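You operate a simulated robot arm through the tools that you are given. There is no shell and no other tool. Be economical: measure what you need, move in short steps, check, and stop when the job is done.

Carry out the task below with a simulated robot arm. There is one attempt and no reset: what you move stays moved.

TASK
Put the 3 MM orange shim from the top of the grey bench with white legs on top of the seam plate two and the 1 MM orange shim on the white tray.
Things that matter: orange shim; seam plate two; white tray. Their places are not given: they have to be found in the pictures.

It is judged by the outcome, as a careful person would: the job done as asked, and still so three seconds after it is handed in. It fails if anything else is knocked over, pushed out of place, dropped, spilled or broken.

THE ROBOT
A 7-joint arm with a two-finger parallel gripper, fixed in place. Base frame: the origin is at the foot of the arm, x ahead of it, y to its left, z up; the work surface is at about z = 0. Lengths are in m, angles in degrees, forces in N, time in s.
With the tool pointing down near the work surface it reaches from about 0.22 to 0.58 m from the base axis. Its first joint turns from -66.0 to 66.0 degrees. Payload 2.5 kg.
Tool frame: the origin (TCP) lies between the finger pads and is the grasp point; the fingertips stand 0.023 m ahead of it; z points along the fingers, y is the line along which they close. The gripper opens to 0.094 m. The fingers are 0.038 m wide and 0.01 m thick; the gripper's body (0.054 by 0.096 m) begins 0.039 m behind the TCP.
Orientation is that of the tool frame in the base frame, as a unit quaternion [w, x, y, z]. With the fingers straight down and closing along the base's y, the tool's x points along the base's -x, its y along +y and its z along -z.

THE INTERFACE
- The arm moves only by the tool send_rows. Its argument "targets" is a list of rows, each a list of 3 entries, a list of its own where there are three numbers: the turn, a rotation vector about the tool's x, y, z in units of 5 degrees (1.0 is 5 degrees), then the shift along the tool's x, y, z in units of 30 mm (1.0 is 30 mm), then the closure, from 0 (fully open) to 1 (shut). In form: [[[ax, ay, az], [dx, dy, dz], fingers], ...]. A call has 1 to 20 rows; each row shifts and turns the commanded pose from where the row before left it, along the tool's axes as they then stand. A call with a number of a shift or a turn outside -1 to 1 is refused whole. A row lasts 0.2 s, in which the tool goes at most 0.05 m and 8.6 degrees; a call with a longer step from one row to the next is refused whole, and so is a gripper value outside its range. A pose out of reach is approached as far as the arm can. The call stops where the force on the tool passes 40 N (or 10 N more than at its start, if that is more) or the arm is blocked; 0.2 s more then pass. The fingers move at their own pace (about 0.108 m/s each) and stop on an object; they squeeze with about 41 N. The grip force told is the motor's: it shows also when the fingers shut on nothing. Time passes only in rows, and 0.2 s behind the last, so rows that do not move let the fingers close. It gives the time, the measured TCP pose, the force on the tool (base axes), the opening and the grip force at its end, in the units of the frame above (readings bear some noise).
- Cameras (640 x 400 px; columns grow to the right, rows downward): "scene" is fixed at [0.1113, -0.408, 0.5488]; the picture's right is [0.88, -0.47, 0.00], its down [-0.28, -0.53, -0.80] and it looks along [0.38, 0.71, -0.60] (base axes); focal length 319 px, centre (320, 200). "wrist" rides on the gripper at [-0.039, 0, -0.044] in the tool frame; the picture's right is [0.00, -1.00, 0.00], its down [0.97, 0.00, -0.24] and it looks along [0.24, 0.00, 0.97] (tool axes); focal length 218 px, centre (320, 200).
- snapshot(camera): a new picture of that camera. No time passes.
- locate(camera, pixels): for up to 12 pixels [column, row] of the newest picture of that camera ("zoom" is the newest enlarged one), the place [x, y, z] in the base frame of the surface seen there, good to about 0.002 m, but the place of the scene camera against the robot may be out by one fixed shift of up to 0.012 m in any direction. No time passes.
- enlarge(camera, box): a new picture of the part [left, top, right, bottom] of that camera's present view, enlarged. No time passes.
- finish_job(): hands the job in; it is judged then, once.

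Work in short steps. Measure before you move; look again where a grasp or a placing could have gone wrong, and mend it. You have 60 turns and 20 pictures in all, the two below and enlarged ones among them. Open the gripper and draw the arm clear of the work before you hand the job in, unless the task says otherwise; then end with one line.

The tools are called as name(argument=value, ...) on one line, values as JSON. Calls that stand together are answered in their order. send_rows: Moves the arm, as the interface text tells. Its arguments: {"type":"object","properties":{"targets":{"type":"array","items":{"type":"array"}}},"required":["targets"]} The other tools are called the same way: snapshot (camera) takes a picture; locate (camera, pixels) gives the place of the surface under pixels of a picture; enlarge (camera, box) takes an enlarged picture of a part of a camera's view; finish_job () hands the job in.

At the start:

```text
time: 0.0
eef_pos: [0.3664, 0.2068, 0.2807]
tcp_rot: [0.0, 0.0, 1.0, 0.001]
force: [0.3, 0.4, 0.3]
grip_width: 0.0939
grip_force: 0.1
```

scene: 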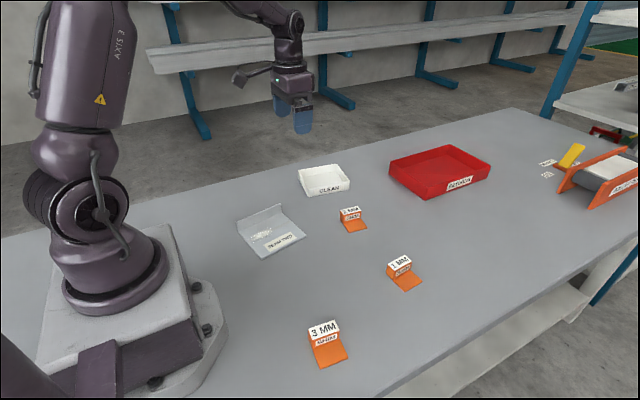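
wrist: 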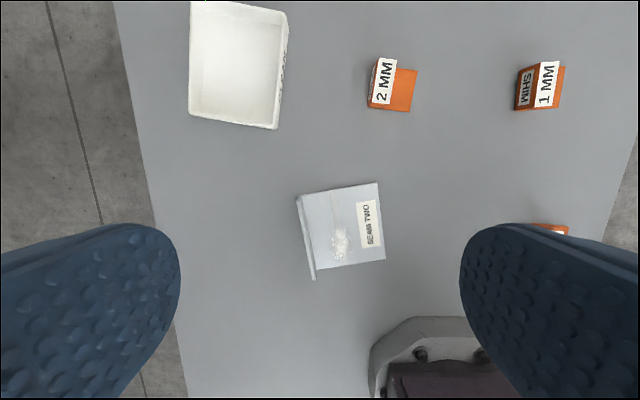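

The scene shows 3 MM shim near (326,345), 1 MM near (403,273), seam plate at (270,232), white tray at (324,180). I enlarge to see shapes.

enlarge(camera="scene", box=[280, 240, 440, 380])

enlarge(camera="scene", box=[220, 150, 380, 270])

locate(camera="scene", pixels=[[310, 327], [338, 322], [314, 345], [341, 337], [319, 367], [347, 356], [388, 263], [408, 257], [394, 276], [412, 270], [404, 291], [421, 280]])

locate(camera="wrist", pixels=[[516, 110], [560, 109], [566, 67], [524, 67], [298, 198], [377, 183], [386, 259], [314, 275], [340, 225], [192, 115], [277, 127], [240, 60]])

```text
2.86 times, centred on (360, 310) of scene
```

zoom: 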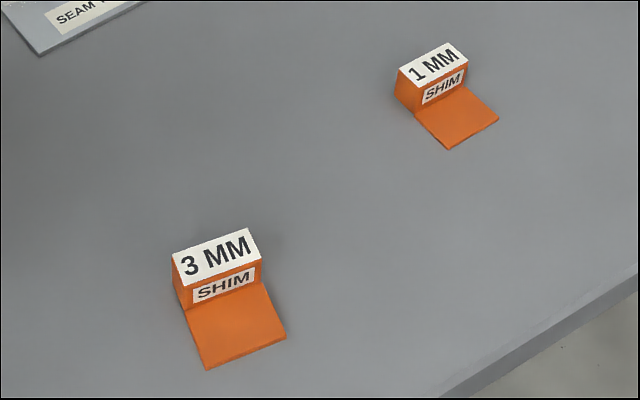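

```text
3.33 times, centred on (300, 210) of scene
```

zoom: 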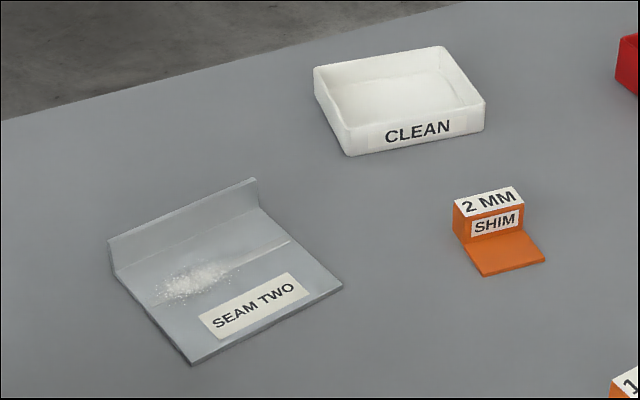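

```text
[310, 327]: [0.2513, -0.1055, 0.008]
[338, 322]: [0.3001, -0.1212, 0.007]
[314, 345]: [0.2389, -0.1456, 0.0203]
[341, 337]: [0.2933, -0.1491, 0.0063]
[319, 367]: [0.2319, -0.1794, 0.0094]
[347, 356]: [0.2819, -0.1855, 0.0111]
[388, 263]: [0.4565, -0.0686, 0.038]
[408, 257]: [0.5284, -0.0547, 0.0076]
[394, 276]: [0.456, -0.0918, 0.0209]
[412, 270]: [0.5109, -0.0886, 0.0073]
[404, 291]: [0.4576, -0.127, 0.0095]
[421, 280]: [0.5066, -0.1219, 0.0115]
```

```text
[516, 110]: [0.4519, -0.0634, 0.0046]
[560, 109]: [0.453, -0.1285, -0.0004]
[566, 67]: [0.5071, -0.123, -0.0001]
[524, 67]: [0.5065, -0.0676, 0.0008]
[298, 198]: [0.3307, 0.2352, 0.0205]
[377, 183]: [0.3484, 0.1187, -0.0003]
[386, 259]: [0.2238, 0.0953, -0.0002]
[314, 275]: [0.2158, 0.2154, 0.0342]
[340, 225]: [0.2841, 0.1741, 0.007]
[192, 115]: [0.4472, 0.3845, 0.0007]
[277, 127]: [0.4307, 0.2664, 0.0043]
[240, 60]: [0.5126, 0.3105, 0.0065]
```

Zoom shows each shim is an L: upright block (toward +y) with thin blade (toward -y). I go above the 3 MM shim at about (0.26,-0.13) for a wrist look.

send_rows(targets=[[[0, 0, 0], [0.295, -0.95, 0.333], 0], [[0, 0, 0], [0.295, -0.95, 0.333], 0], [[0, 0, 0], [0.295, -0.95, 0.333], 0], [[0, 0, 0], [0.295, -0.95, 0.333], 0], [[0, 0, 0], [0.295, -0.95, 0.333], 0], [[0, 0, 0], [0.295, -0.95, 0.333], 0], [[0, 0, 0], [0.295, -0.95, 0.333], 0], [[0, 0, 0], [0.295, -0.95, 0.333], 0], [[0, 0, 0], [0.295, -0.95, 0.333], 0], [[0, 0, 0], [0.295, -0.95, 0.333], 0], [[0, 0, 0], [0.295, -0.95, 0.333], 0], [[0, 0, 0], [0.295, -0.95, 0.333], 0]])

snapshot(camera="wrist")

```text
time: 2.6
eef_pos: [0.2622, -0.1359, 0.1588]
tcp_rot: [0.0, 0.0, 1.0, 0.0]
force: [0.4, 0.6, -0.2]
grip_width: 0.0939
grip_force: 0.0
```

```text
15 pictures are left
```

wrist: 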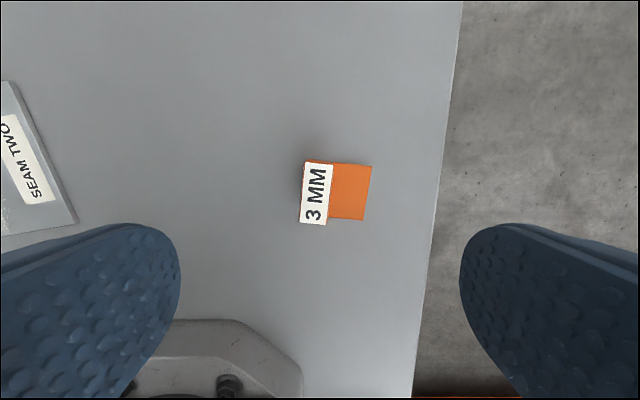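

locate(camera="wrist", pixels=[[305, 164], [332, 166], [327, 222], [301, 221], [368, 168], [363, 217], [348, 193], [316, 193], [290, 195], [10, 220], [20, 170]])

```text
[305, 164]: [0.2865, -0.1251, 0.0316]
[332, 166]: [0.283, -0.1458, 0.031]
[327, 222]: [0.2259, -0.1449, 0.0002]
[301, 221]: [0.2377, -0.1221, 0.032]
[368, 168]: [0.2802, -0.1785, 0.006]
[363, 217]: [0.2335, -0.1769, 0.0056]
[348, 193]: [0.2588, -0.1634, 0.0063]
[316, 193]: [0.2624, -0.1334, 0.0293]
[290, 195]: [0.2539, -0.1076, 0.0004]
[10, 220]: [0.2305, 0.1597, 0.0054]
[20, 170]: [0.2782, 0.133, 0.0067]
```

3 MM block spans x 0.236–0.286, y −0.122..−0.145, top 0.031, blade top ~0.006, yaw about −5°. I turn 5° and descend so fingertips stay at ~0.010, above the blade, then close.

send_rows(targets=[[[0, 0, 1], [0.04, 0.07, 0], 0], [[0, 0, 0], [0, 0, 0.84], 0], [[0, 0, 0], [0, 0, 0.84], 0], [[0, 0, 0], [0, 0, 0.84], 0], [[0, 0, 0], [0, 0, 0.84], 0], [[0, 0, 0], [0, 0, 0.8], 0], [[0, 0, 0], [0, 0, 0], 0]])

```text
time: 4.2
eef_pos: [0.2592, -0.1328, 0.0358]
tcp_rot: [0.0, 0.043, 0.999, 0.0]
force: [-0.1, 0.3, 0.7]
grip_width: 0.0941
grip_force: 0.0
```

At z≈0.035 with no contact; I lower 2 mm and close.

send_rows(targets=[[[0, 0, 0], [0, 0, 0.06], 0], [[0, 0, 0], [0, 0, 0], 0.5], [[0, 0, 0], [0, 0, 0], 1], [[0, 0, 0], [0, 0, 0], 1], [[0, 0, 0], [0, 0, 0], 1], [[0, 0, 0], [0, 0, 0], 1]])

snapshot(camera="wrist")

```text
time: 5.6
eef_pos: [0.2587, -0.1334, 0.0351]
tcp_rot: [0.0, 0.044, 0.999, 0.0]
force: [0.0, 0.1, -0.6]
grip_width: 0.0232
grip_force: 41.2
```

```text
14 pictures are left
```

wrist: 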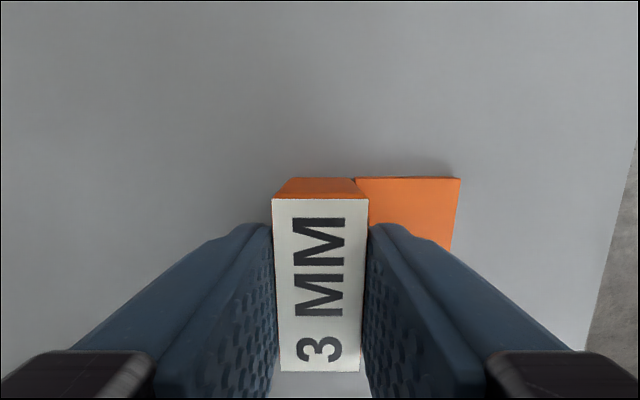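

The grip holds (width 0.023, 41 N). I lift, carry toward the plate, and turn to the plate's yaw (~+10.6°) at a hover short of it for a wrist view.

send_rows(targets=[[[0, 0, 0], [0, 0, -0.5], 1], [[0, 0, 0], [0, 0, -1], 1], [[0, 0, 0], [0, 0, -1], 1], [[0, 0, 0], [0, 0, -1], 1], [[0, 0, 0], [0, 0, -1], 1], [[0, 0, 0], [0, 0, -1], 1], [[0, 0, -1], [0, 0, 0], 1], [[0, 0, 0], [0.118, 0.888, 0], 1], [[0, 0, 0], [0.118, 0.888, 0], 1], [[0, 0, 0], [0.118, 0.888, 0], 1], [[0, 0, 0], [0.118, 0.888, 0], 1], [[0, 0, 0], [0.118, 0.888, 0], 1], [[0, 0, 0], [0.118, 0.888, 0], 1], [[0, 0, 0], [0.118, 0.888, 0], 1], [[0, 0, 0], [0.118, 0.888, 0], 1], [[0, 0, 0], [0.118, 0.888, 0], 1], [[0, 0, 0], [0.118, 0.888, 0], 1], [[0, 0, -1], [0.118, 0.888, 0], 1], [[0, 0, -1], [0, 0, 0], 1], [[0, 0, -0.1], [0, 0, 0], 1]])

snapshot(camera="wrist")

```text
time: 9.8
eef_pos: [0.2204, 0.1602, 0.1999]
tcp_rot: [0.0, -0.091, 0.996, 0.0]
force: [1.2, 0.2, -0.5]
grip_width: 0.0231
grip_force: 41.0
```

```text
13 pictures are left
```

wrist: 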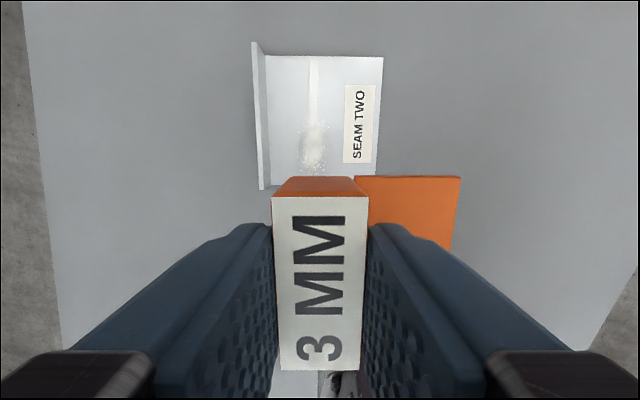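

Plate is aligned with the tool now; far corners at (266,56),(382,57), powder at (313,145). I measure.

locate(camera="wrist", pixels=[[269, 60], [379, 60], [374, 170], [270, 165], [313, 70], [313, 100], [313, 125], [313, 165], [300, 145], [325, 145], [258, 100], [360, 125]])

enlarge(camera="wrist", box=[230, 30, 400, 190])

```text
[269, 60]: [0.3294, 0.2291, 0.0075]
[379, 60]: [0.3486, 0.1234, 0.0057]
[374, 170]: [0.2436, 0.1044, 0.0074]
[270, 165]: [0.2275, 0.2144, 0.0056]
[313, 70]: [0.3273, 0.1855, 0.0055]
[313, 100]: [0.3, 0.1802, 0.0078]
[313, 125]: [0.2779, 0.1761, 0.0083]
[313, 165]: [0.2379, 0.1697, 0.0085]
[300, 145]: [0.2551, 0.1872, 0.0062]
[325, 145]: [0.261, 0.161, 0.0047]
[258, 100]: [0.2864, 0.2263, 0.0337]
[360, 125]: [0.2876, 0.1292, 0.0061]
```

```text
2.50 times, centred on (315, 110) of wrist
```

zoom: 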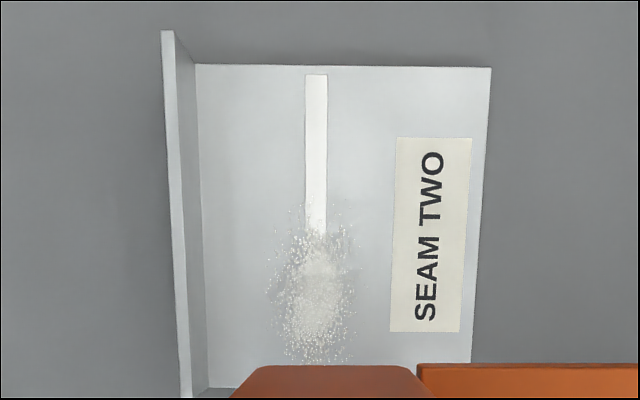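

Clear strip of plate beyond the powder fits the shim (49×57 mm), leaving the powder untouched. Target TCP ≈ (0.309,0.193); I go there and down to z≈0.065.

send_rows(targets=[[[0, 0, 0], [-0.776, 0.135, 0], 1], [[0, 0, 0], [-0.776, 0.135, 0], 1], [[0, 0, 0], [-0.776, 0.135, 0], 1], [[0, 0, 0], [-0.776, 0.135, 0], 1], [[0, 0, 0], [0, 0, 0.9], 1], [[0, 0, 0], [0, 0, 0.9], 1], [[0, 0, 0], [0, 0, 0.9], 1], [[0, 0, 0], [0, 0, 0.9], 1], [[0, 0, 0], [0, 0, 0.9], 1], [[0, 0, 0], [0, 0, 0], 1]])

enlarge(camera="scene", box=[210, 150, 370, 270])

snapshot(camera="wrist")

```text
time: 12.0
eef_pos: [0.3095, 0.1915, 0.0649]
tcp_rot: [0.0, -0.091, 0.996, 0.0]
force: [-0.4, -0.5, -0.8]
grip_width: 0.023
grip_force: 40.9
```

```text
3.33 times, centred on (290, 210) of scene
```

zoom: 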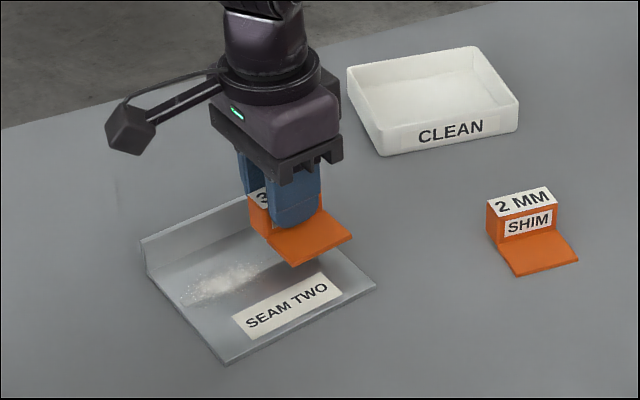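

```text
10 pictures are left
```

wrist: 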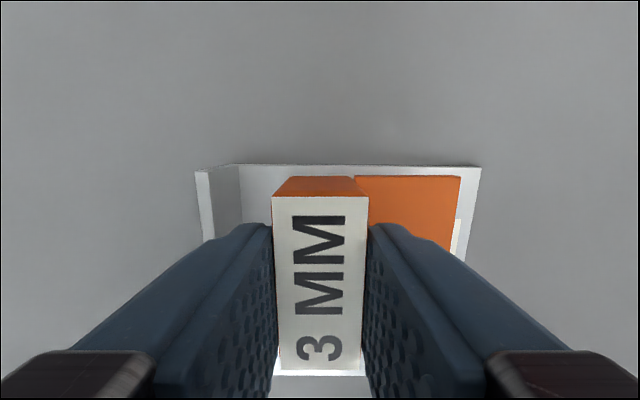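

Aligned: shim's far edge sits inside the plate's far edge and clear of the flange. I lower slowly until contact.

send_rows(targets=[[[0, 0, 0], [0, 0, 0.3], 1], [[0, 0, 0], [0, 0, 0.2], 1], [[0, 0, 0], [0, 0, 0.1], 1], [[0, 0, 0], [0, 0, 0.06], 1], [[0, 0, 0], [0, 0, 0.04], 1], [[0, 0, 0], [0, 0, 0], 1]])

```text
time: 13.4
eef_pos: [0.3111, 0.1922, 0.0437]
tcp_rot: [0.0, -0.092, 0.996, 0.0]
force: [-0.1, -0.5, 0.7]
grip_width: 0.0231
grip_force: 41.5
```

send_rows(targets=[[[0, 0, 0], [0, 0, 0.03], 1], [[0, 0, 0], [0, 0, 0.03], 1], [[0, 0, 0], [0, 0, 0], 1]])

```text
time: 14.2
eef_pos: [0.3103, 0.1924, 0.0417]
tcp_rot: [0.0, -0.091, 0.996, -0.001]
force: [-0.7, 0.4, -0.2]
grip_width: 0.0228
grip_force: 41.1
```

No contact force yet; I go down in 1 mm steps.

send_rows(targets=[[[0, 0, 0], [0, 0, 0.03], 1], [[0, 0, 0], [0, 0, 0], 1]])

enlarge(camera="scene", box=[240, 190, 320, 250])

```text
time: 14.8
eef_pos: [0.3103, 0.1926, 0.0395]
tcp_rot: [0.0, -0.092, 0.996, 0.0]
force: [-0.2, 0.3, -1.7]
grip_width: 0.0232
grip_force: 40.2
```

```text
6.67 times, centred on (280, 220) of scene
```

zoom: 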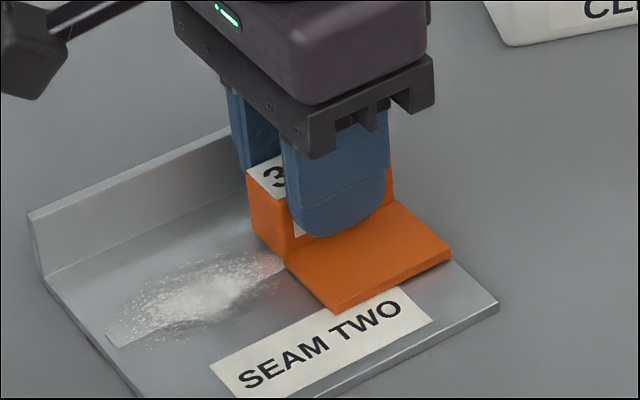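

Nearly touching; another small step with force check.

send_rows(targets=[[[0, 0, 0], [0, 0, 0.03], 1], [[0, 0, 0], [0, 0, 0], 1]])

```text
time: 15.4
eef_pos: [0.3107, 0.1932, 0.0397]
tcp_rot: [-0.001, -0.092, 0.996, 0.0]
force: [-0.4, 0.0, 0.4]
grip_width: 0.0231
grip_force: 41.3
```

send_rows(targets=[[[0, 0, 0], [0, 0, 0.03], 1], [[0, 0, 0], [0, 0, 0], 1]])

```text
time: 16.0
eef_pos: [0.3107, 0.1931, 0.0401]
tcp_rot: [0.0, -0.092, 0.996, 0.0]
force: [-3.2, -3.3, 19.1]
grip_width: 0.0229
grip_force: 41.5
```

Contact (19 N up). I open a little (to ~0.035, clear of the flange) and rise.

send_rows(targets=[[[0, 0, 0], [0, 0, -0.03], 1], [[0, 0, 0], [0, 0, 0], 0.64], [[0, 0, 0], [0, 0, 0], 0.64], [[0, 0, 0], [0, 0, -0.3], 0.64], [[0, 0, 0], [0, 0, -0.7], 0.64], [[0, 0, 0], [0, 0, -1], 0.64], [[0, 0, 0], [0, 0, -1], 0.64], [[0, 0, 0], [0, 0, -1], 0.64], [[0, 0, 0], [0, 0, -1], 0.3]])

snapshot(camera="wrist")

```text
time: 18.0
eef_pos: [0.3097, 0.1922, 0.1912]
tcp_rot: [0.0, -0.092, 0.996, -0.001]
force: [-0.1, -0.5, -0.8]
grip_width: 0.0658
grip_force: 0.0
```

```text
8 pictures are left
```

wrist: 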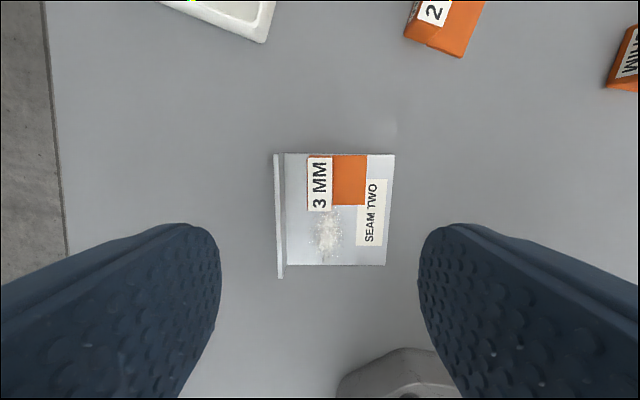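

3 MM shim rests flat on the plate. Now I go above the 1 MM shim at about (0.48,−0.085).

send_rows(targets=[[[0, 0, 1], [0, 0, 0], 0], [[0, 0, 1], [0, 0, 0], 0], [[0, 0, 0.09], [0, 0, 0], 0], [[0, 0, 0], [-0.567, -0.923, 0], 0], [[0, 0, 0], [-0.567, -0.923, 0], 0], [[0, 0, 0], [-0.567, -0.923, 0], 0], [[0, 0, 0], [-0.567, -0.923, 0], 0], [[0, 0, 0], [-0.567, -0.923, 0], 0], [[0, 0, 0], [-0.567, -0.923, 0.1], 0], [[0, 0, 0], [-0.567, -0.923, 0.2], 0], [[0, 0, 0], [-0.567, -0.923, 0.3], 0], [[0, 0, 0], [-0.567, -0.923, 0.3], 0], [[0, 0, 0], [-0.567, -0.923, 0.1], 0]])

snapshot(camera="wrist")

```text
time: 20.8
eef_pos: [0.4806, -0.0854, 0.1608]
tcp_rot: [0.0, 0.0, 1.0, 0.0]
force: [-0.2, 0.0, 0.1]
grip_width: 0.0938
grip_force: 0.0
```

```text
7 pictures are left
```

wrist: 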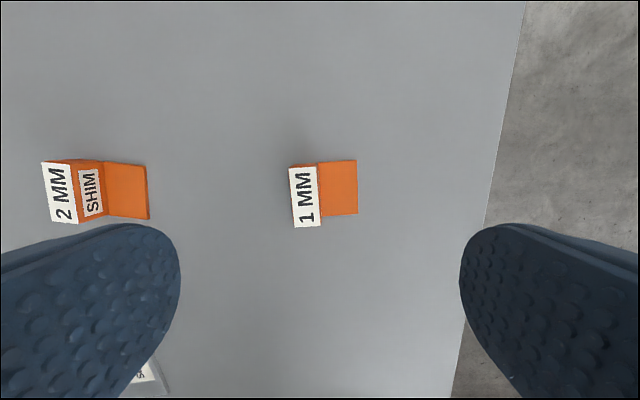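

locate(camera="wrist", pixels=[[291, 169], [315, 168], [319, 224], [296, 224], [304, 196], [354, 163], [355, 212], [338, 188], [280, 196]])

```text
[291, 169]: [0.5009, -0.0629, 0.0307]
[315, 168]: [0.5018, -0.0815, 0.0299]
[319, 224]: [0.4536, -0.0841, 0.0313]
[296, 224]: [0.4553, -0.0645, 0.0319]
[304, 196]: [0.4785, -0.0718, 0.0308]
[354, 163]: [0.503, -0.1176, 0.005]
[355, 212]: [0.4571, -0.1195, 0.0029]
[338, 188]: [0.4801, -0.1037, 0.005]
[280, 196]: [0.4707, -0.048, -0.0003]
```

1 MM block centre ≈ (0.478,−0.073), top 0.031, yaw ≈ +4°. I align, descend and close.

send_rows(targets=[[[0, 0, 0], [0.087, 0.413, 0], 0], [[0, 0, -0.8], [0, 0, 0.5], 0], [[0, 0, 0], [0, 0, 0.9], 0], [[0, 0, 0], [0, 0, 0.9], 0], [[0, 0, 0], [0, 0, 0.9], 0], [[0, 0, 0], [0, 0, 0.7], 0], [[0, 0, 0], [0, 0, 0.28], 0], [[0, 0, 0], [0, 0, 0], 0]])

```text
time: 22.6
eef_pos: [0.4771, -0.0716, 0.0336]
tcp_rot: [0.001, -0.034, 0.999, 0.0]
force: [0.5, 0.6, -0.1]
grip_width: 0.0942
grip_force: 0.1
```

Position is right and no contact; I close.

send_rows(targets=[[[0, 0, 0], [0, 0, 0], 0.5], [[0, 0, 0], [0, 0, 0], 1], [[0, 0, 0], [0, 0, 0], 1], [[0, 0, 0], [0, 0, 0], 1], [[0, 0, 0], [0, 0, 0], 1]])

```text
time: 23.8
eef_pos: [0.4773, -0.0703, 0.0337]
tcp_rot: [0.0, -0.034, 0.999, 0.0]
force: [0.4, -0.9, 0.2]
grip_width: 0.0232
grip_force: 40.8
```

Grip holds at 0.023. I lift to 0.2 and carry to a hover short of the tray at (0.40,0.30) for a look.

send_rows(targets=[[[0, 0, 0], [0, 0, -0.5], 1], [[0, 0, 0], [0, 0, -1], 1], [[0, 0, 0], [0, 0, -1], 1], [[0, 0, 0], [0, 0, -1], 1], [[0, 0, 0], [0, 0, -1], 1], [[0, 0, 0.8], [0, 0, -1], 1], [[0, 0, 0], [0.197, 0.951, 0], 1], [[0, 0, 0], [0.197, 0.951, 0], 1], [[0, 0, 0], [0.197, 0.951, 0], 1], [[0, 0, 0], [0.197, 0.951, 0], 1], [[0, 0, 0], [0.197, 0.951, 0], 1], [[0, 0, 0], [0.197, 0.951, 0], 1], [[0, 0, 0], [0.197, 0.951, 0], 1], [[0, 0, 0], [0.197, 0.951, 0], 1], [[0, 0, 0], [0.197, 0.951, 0], 1], [[0, 0, 0], [0.197, 0.951, 0], 1], [[0, 0, 0], [0.197, 0.951, 0], 1], [[0, 0, 0.8], [0.197, 0.951, 0], 1], [[0, 0, 0.8], [0.197, 0.951, 0], 1]])

snapshot(camera="wrist")

```text
time: 27.8
eef_pos: [0.4017, 0.2987, 0.1988]
tcp_rot: [0.0, 0.071, 0.997, 0.0]
force: [-0.7, 0.4, -0.7]
grip_width: 0.023
grip_force: 41.2
```

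```text
6 pictures are left
```

wrist: 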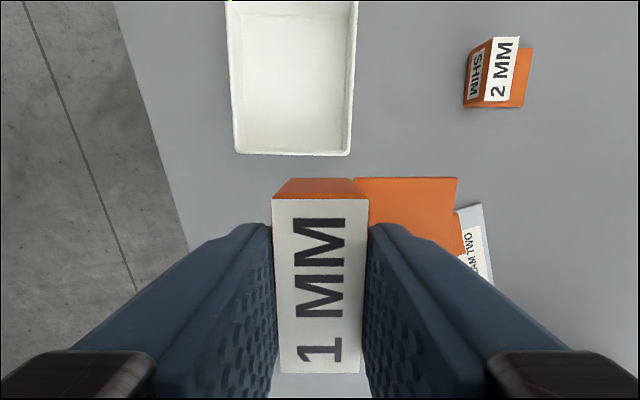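

Tray is aligned with the tool: near wall at row ~152, sides at cols ~238 and ~350. I measure its interior.

locate(camera="wrist", pixels=[[237, 151], [348, 153], [245, 142], [342, 143], [295, 120], [295, 60], [242, 20], [348, 20], [295, 147], [295, 10], [235, 80], [352, 80]])

```text
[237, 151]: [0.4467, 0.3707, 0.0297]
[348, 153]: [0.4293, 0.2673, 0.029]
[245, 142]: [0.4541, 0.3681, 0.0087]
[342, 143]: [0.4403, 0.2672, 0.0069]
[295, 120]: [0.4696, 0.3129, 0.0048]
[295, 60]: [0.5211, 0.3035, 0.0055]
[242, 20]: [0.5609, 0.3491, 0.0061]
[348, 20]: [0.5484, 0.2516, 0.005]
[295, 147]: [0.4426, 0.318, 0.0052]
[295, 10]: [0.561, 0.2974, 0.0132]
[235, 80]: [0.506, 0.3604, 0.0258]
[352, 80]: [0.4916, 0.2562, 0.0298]
```

Tray floor z≈0.005, inner near wall at (0.443,0.318). Target TCP ≈ (0.477,0.317); go over and down to z≈0.07, then look.

send_rows(targets=[[[0, 0, 0], [-0.797, 0.321, 0], 1], [[0, 0, 0], [-0.797, 0.321, 0], 1], [[0, 0, 0], [-0.797, 0.321, 0], 1], [[0, 0, 0], [0, 0, 0.8], 1], [[0, 0, 0], [0, 0, 0.9], 1], [[0, 0, 0], [0, 0, 0.9], 1], [[0, 0, 0], [0, 0, 0.9], 1], [[0, 0, 0], [0, 0, 0.8], 1], [[0, 0, 0], [0, 0, 0], 1]])

snapshot(camera="wrist")

enlarge(camera="scene", box=[260, 110, 380, 200])

```text
time: 29.8
eef_pos: [0.4767, 0.3174, 0.0693]
tcp_rot: [0.0, 0.069, 0.998, -0.001]
force: [0.0, 0.1, 0.4]
grip_width: 0.0231
grip_force: 41.2
```

```text
5 pictures are left
```

wrist: 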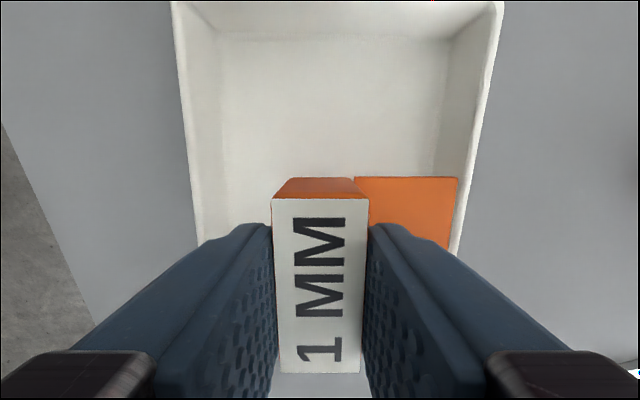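

```text
4.44 times, centred on (320, 155) of scene
```

zoom: 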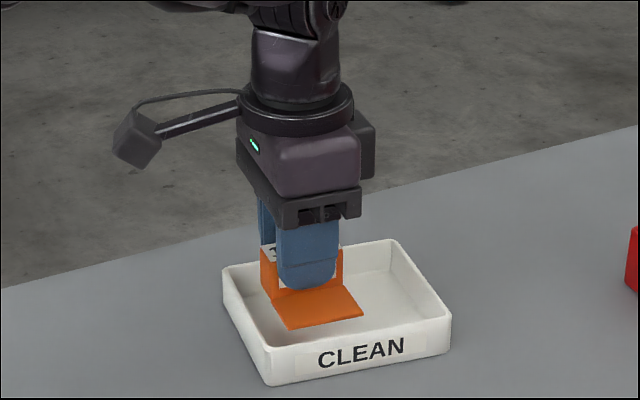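

Everything's inside the tray walls; I shift 5 mm away from the right wall and lower, gently near the floor.

send_rows(targets=[[[0, 0, 0], [-0.07, 0.17, 0], 1], [[0, 0, 0], [0, 0, 0.5], 1], [[0, 0, 0], [0, 0, 0.3], 1], [[0, 0, 0], [0, 0, 0.1], 1], [[0, 0, 0], [0, 0, 0], 1]])

```text
time: 31.0
eef_pos: [0.4792, 0.3221, 0.0437]
tcp_rot: [-0.001, 0.07, 0.998, 0.0]
force: [-0.5, 0.3, -1.0]
grip_width: 0.0227
grip_force: 41.3
```

send_rows(targets=[[[0, 0, 0], [0, 0, 0.06], 1], [[0, 0, 0], [0, 0, 0.03], 1], [[0, 0, 0], [0, 0, 0.03], 1], [[0, 0, 0], [0, 0, 0], 1]])

```text
time: 32.0
eef_pos: [0.4791, 0.3223, 0.0398]
tcp_rot: [0.0, 0.07, 0.998, 0.0]
force: [0.0, -1.1, -1.0]
grip_width: 0.0232
grip_force: 41.1
```

send_rows(targets=[[[0, 0, 0], [0, 0, 0.03], 1], [[0, 0, 0], [0, 0, 0], 1]])

```text
time: 32.6
eef_pos: [0.4796, 0.3225, 0.0397]
tcp_rot: [0.0, 0.07, 0.998, 0.001]
force: [0.3, -0.3, 0.2]
grip_width: 0.0229
grip_force: 41.0
```

send_rows(targets=[[[0, 0, 0], [0, 0, 0.03], 1], [[0, 0, 0], [0, 0, 0], 1]])

```text
time: 33.2
eef_pos: [0.4812, 0.3232, 0.0384]
tcp_rot: [-0.001, 0.069, 0.998, 0.0]
force: [-1.4, -1.2, 8.4]
grip_width: 0.023
grip_force: 40.7
```

Light contact (8 N). I open slightly, rise straight up and then open fully.

send_rows(targets=[[[0, 0, 0], [0, 0, 0], 0.64], [[0, 0, 0], [0, 0, 0], 0.64], [[0, 0, 0], [0, 0, -0.3], 0.64], [[0, 0, 0], [0, 0, -0.7], 0.64], [[0, 0, 0], [0, 0, -1], 0.64], [[0, 0, 0], [0, 0, -1], 0.64], [[0, 0, 0], [0, 0, -1], 0.64], [[0, 0, 0], [0.5, 0, -1], 0], [[0, 0, 0], [1, 0, -0.5], 0], [[0, 0, 0], [1, 0, 0], 0]])

snapshot(camera="wrist")

snapshot(camera="scene")

```text
time: 35.4
eef_pos: [0.405, 0.3332, 0.2019]
tcp_rot: [-0.001, 0.069, 0.998, 0.001]
force: [-0.2, -0.6, 0.0]
grip_width: 0.094
grip_force: 0.0
```

```text
3 pictures are left
```

wrist: 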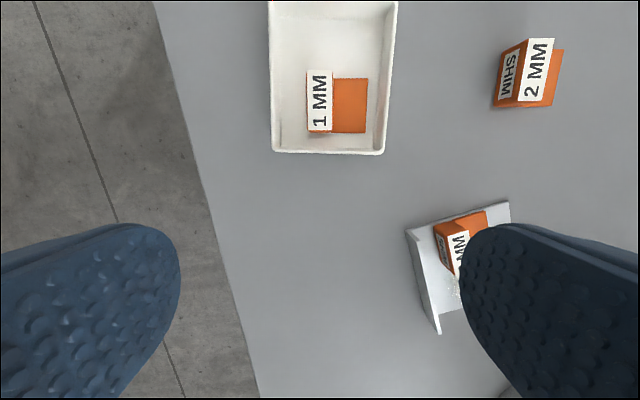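

```text
2 pictures are left
```

scene: 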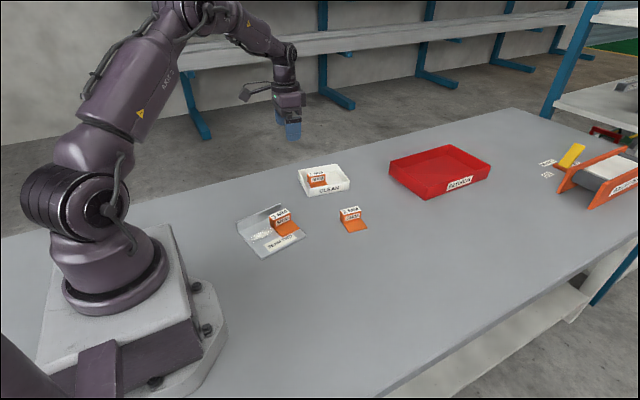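

Both shims are in place, nothing else has moved, and the arm is clear and open. I hand the job in.

finish_job()

```text
The job is handed in.
```

The 3 MM shim is on seam plate two and the 1 MM shim is in the white tray, with nothing else disturbed in the last pictures before I handed the job in.
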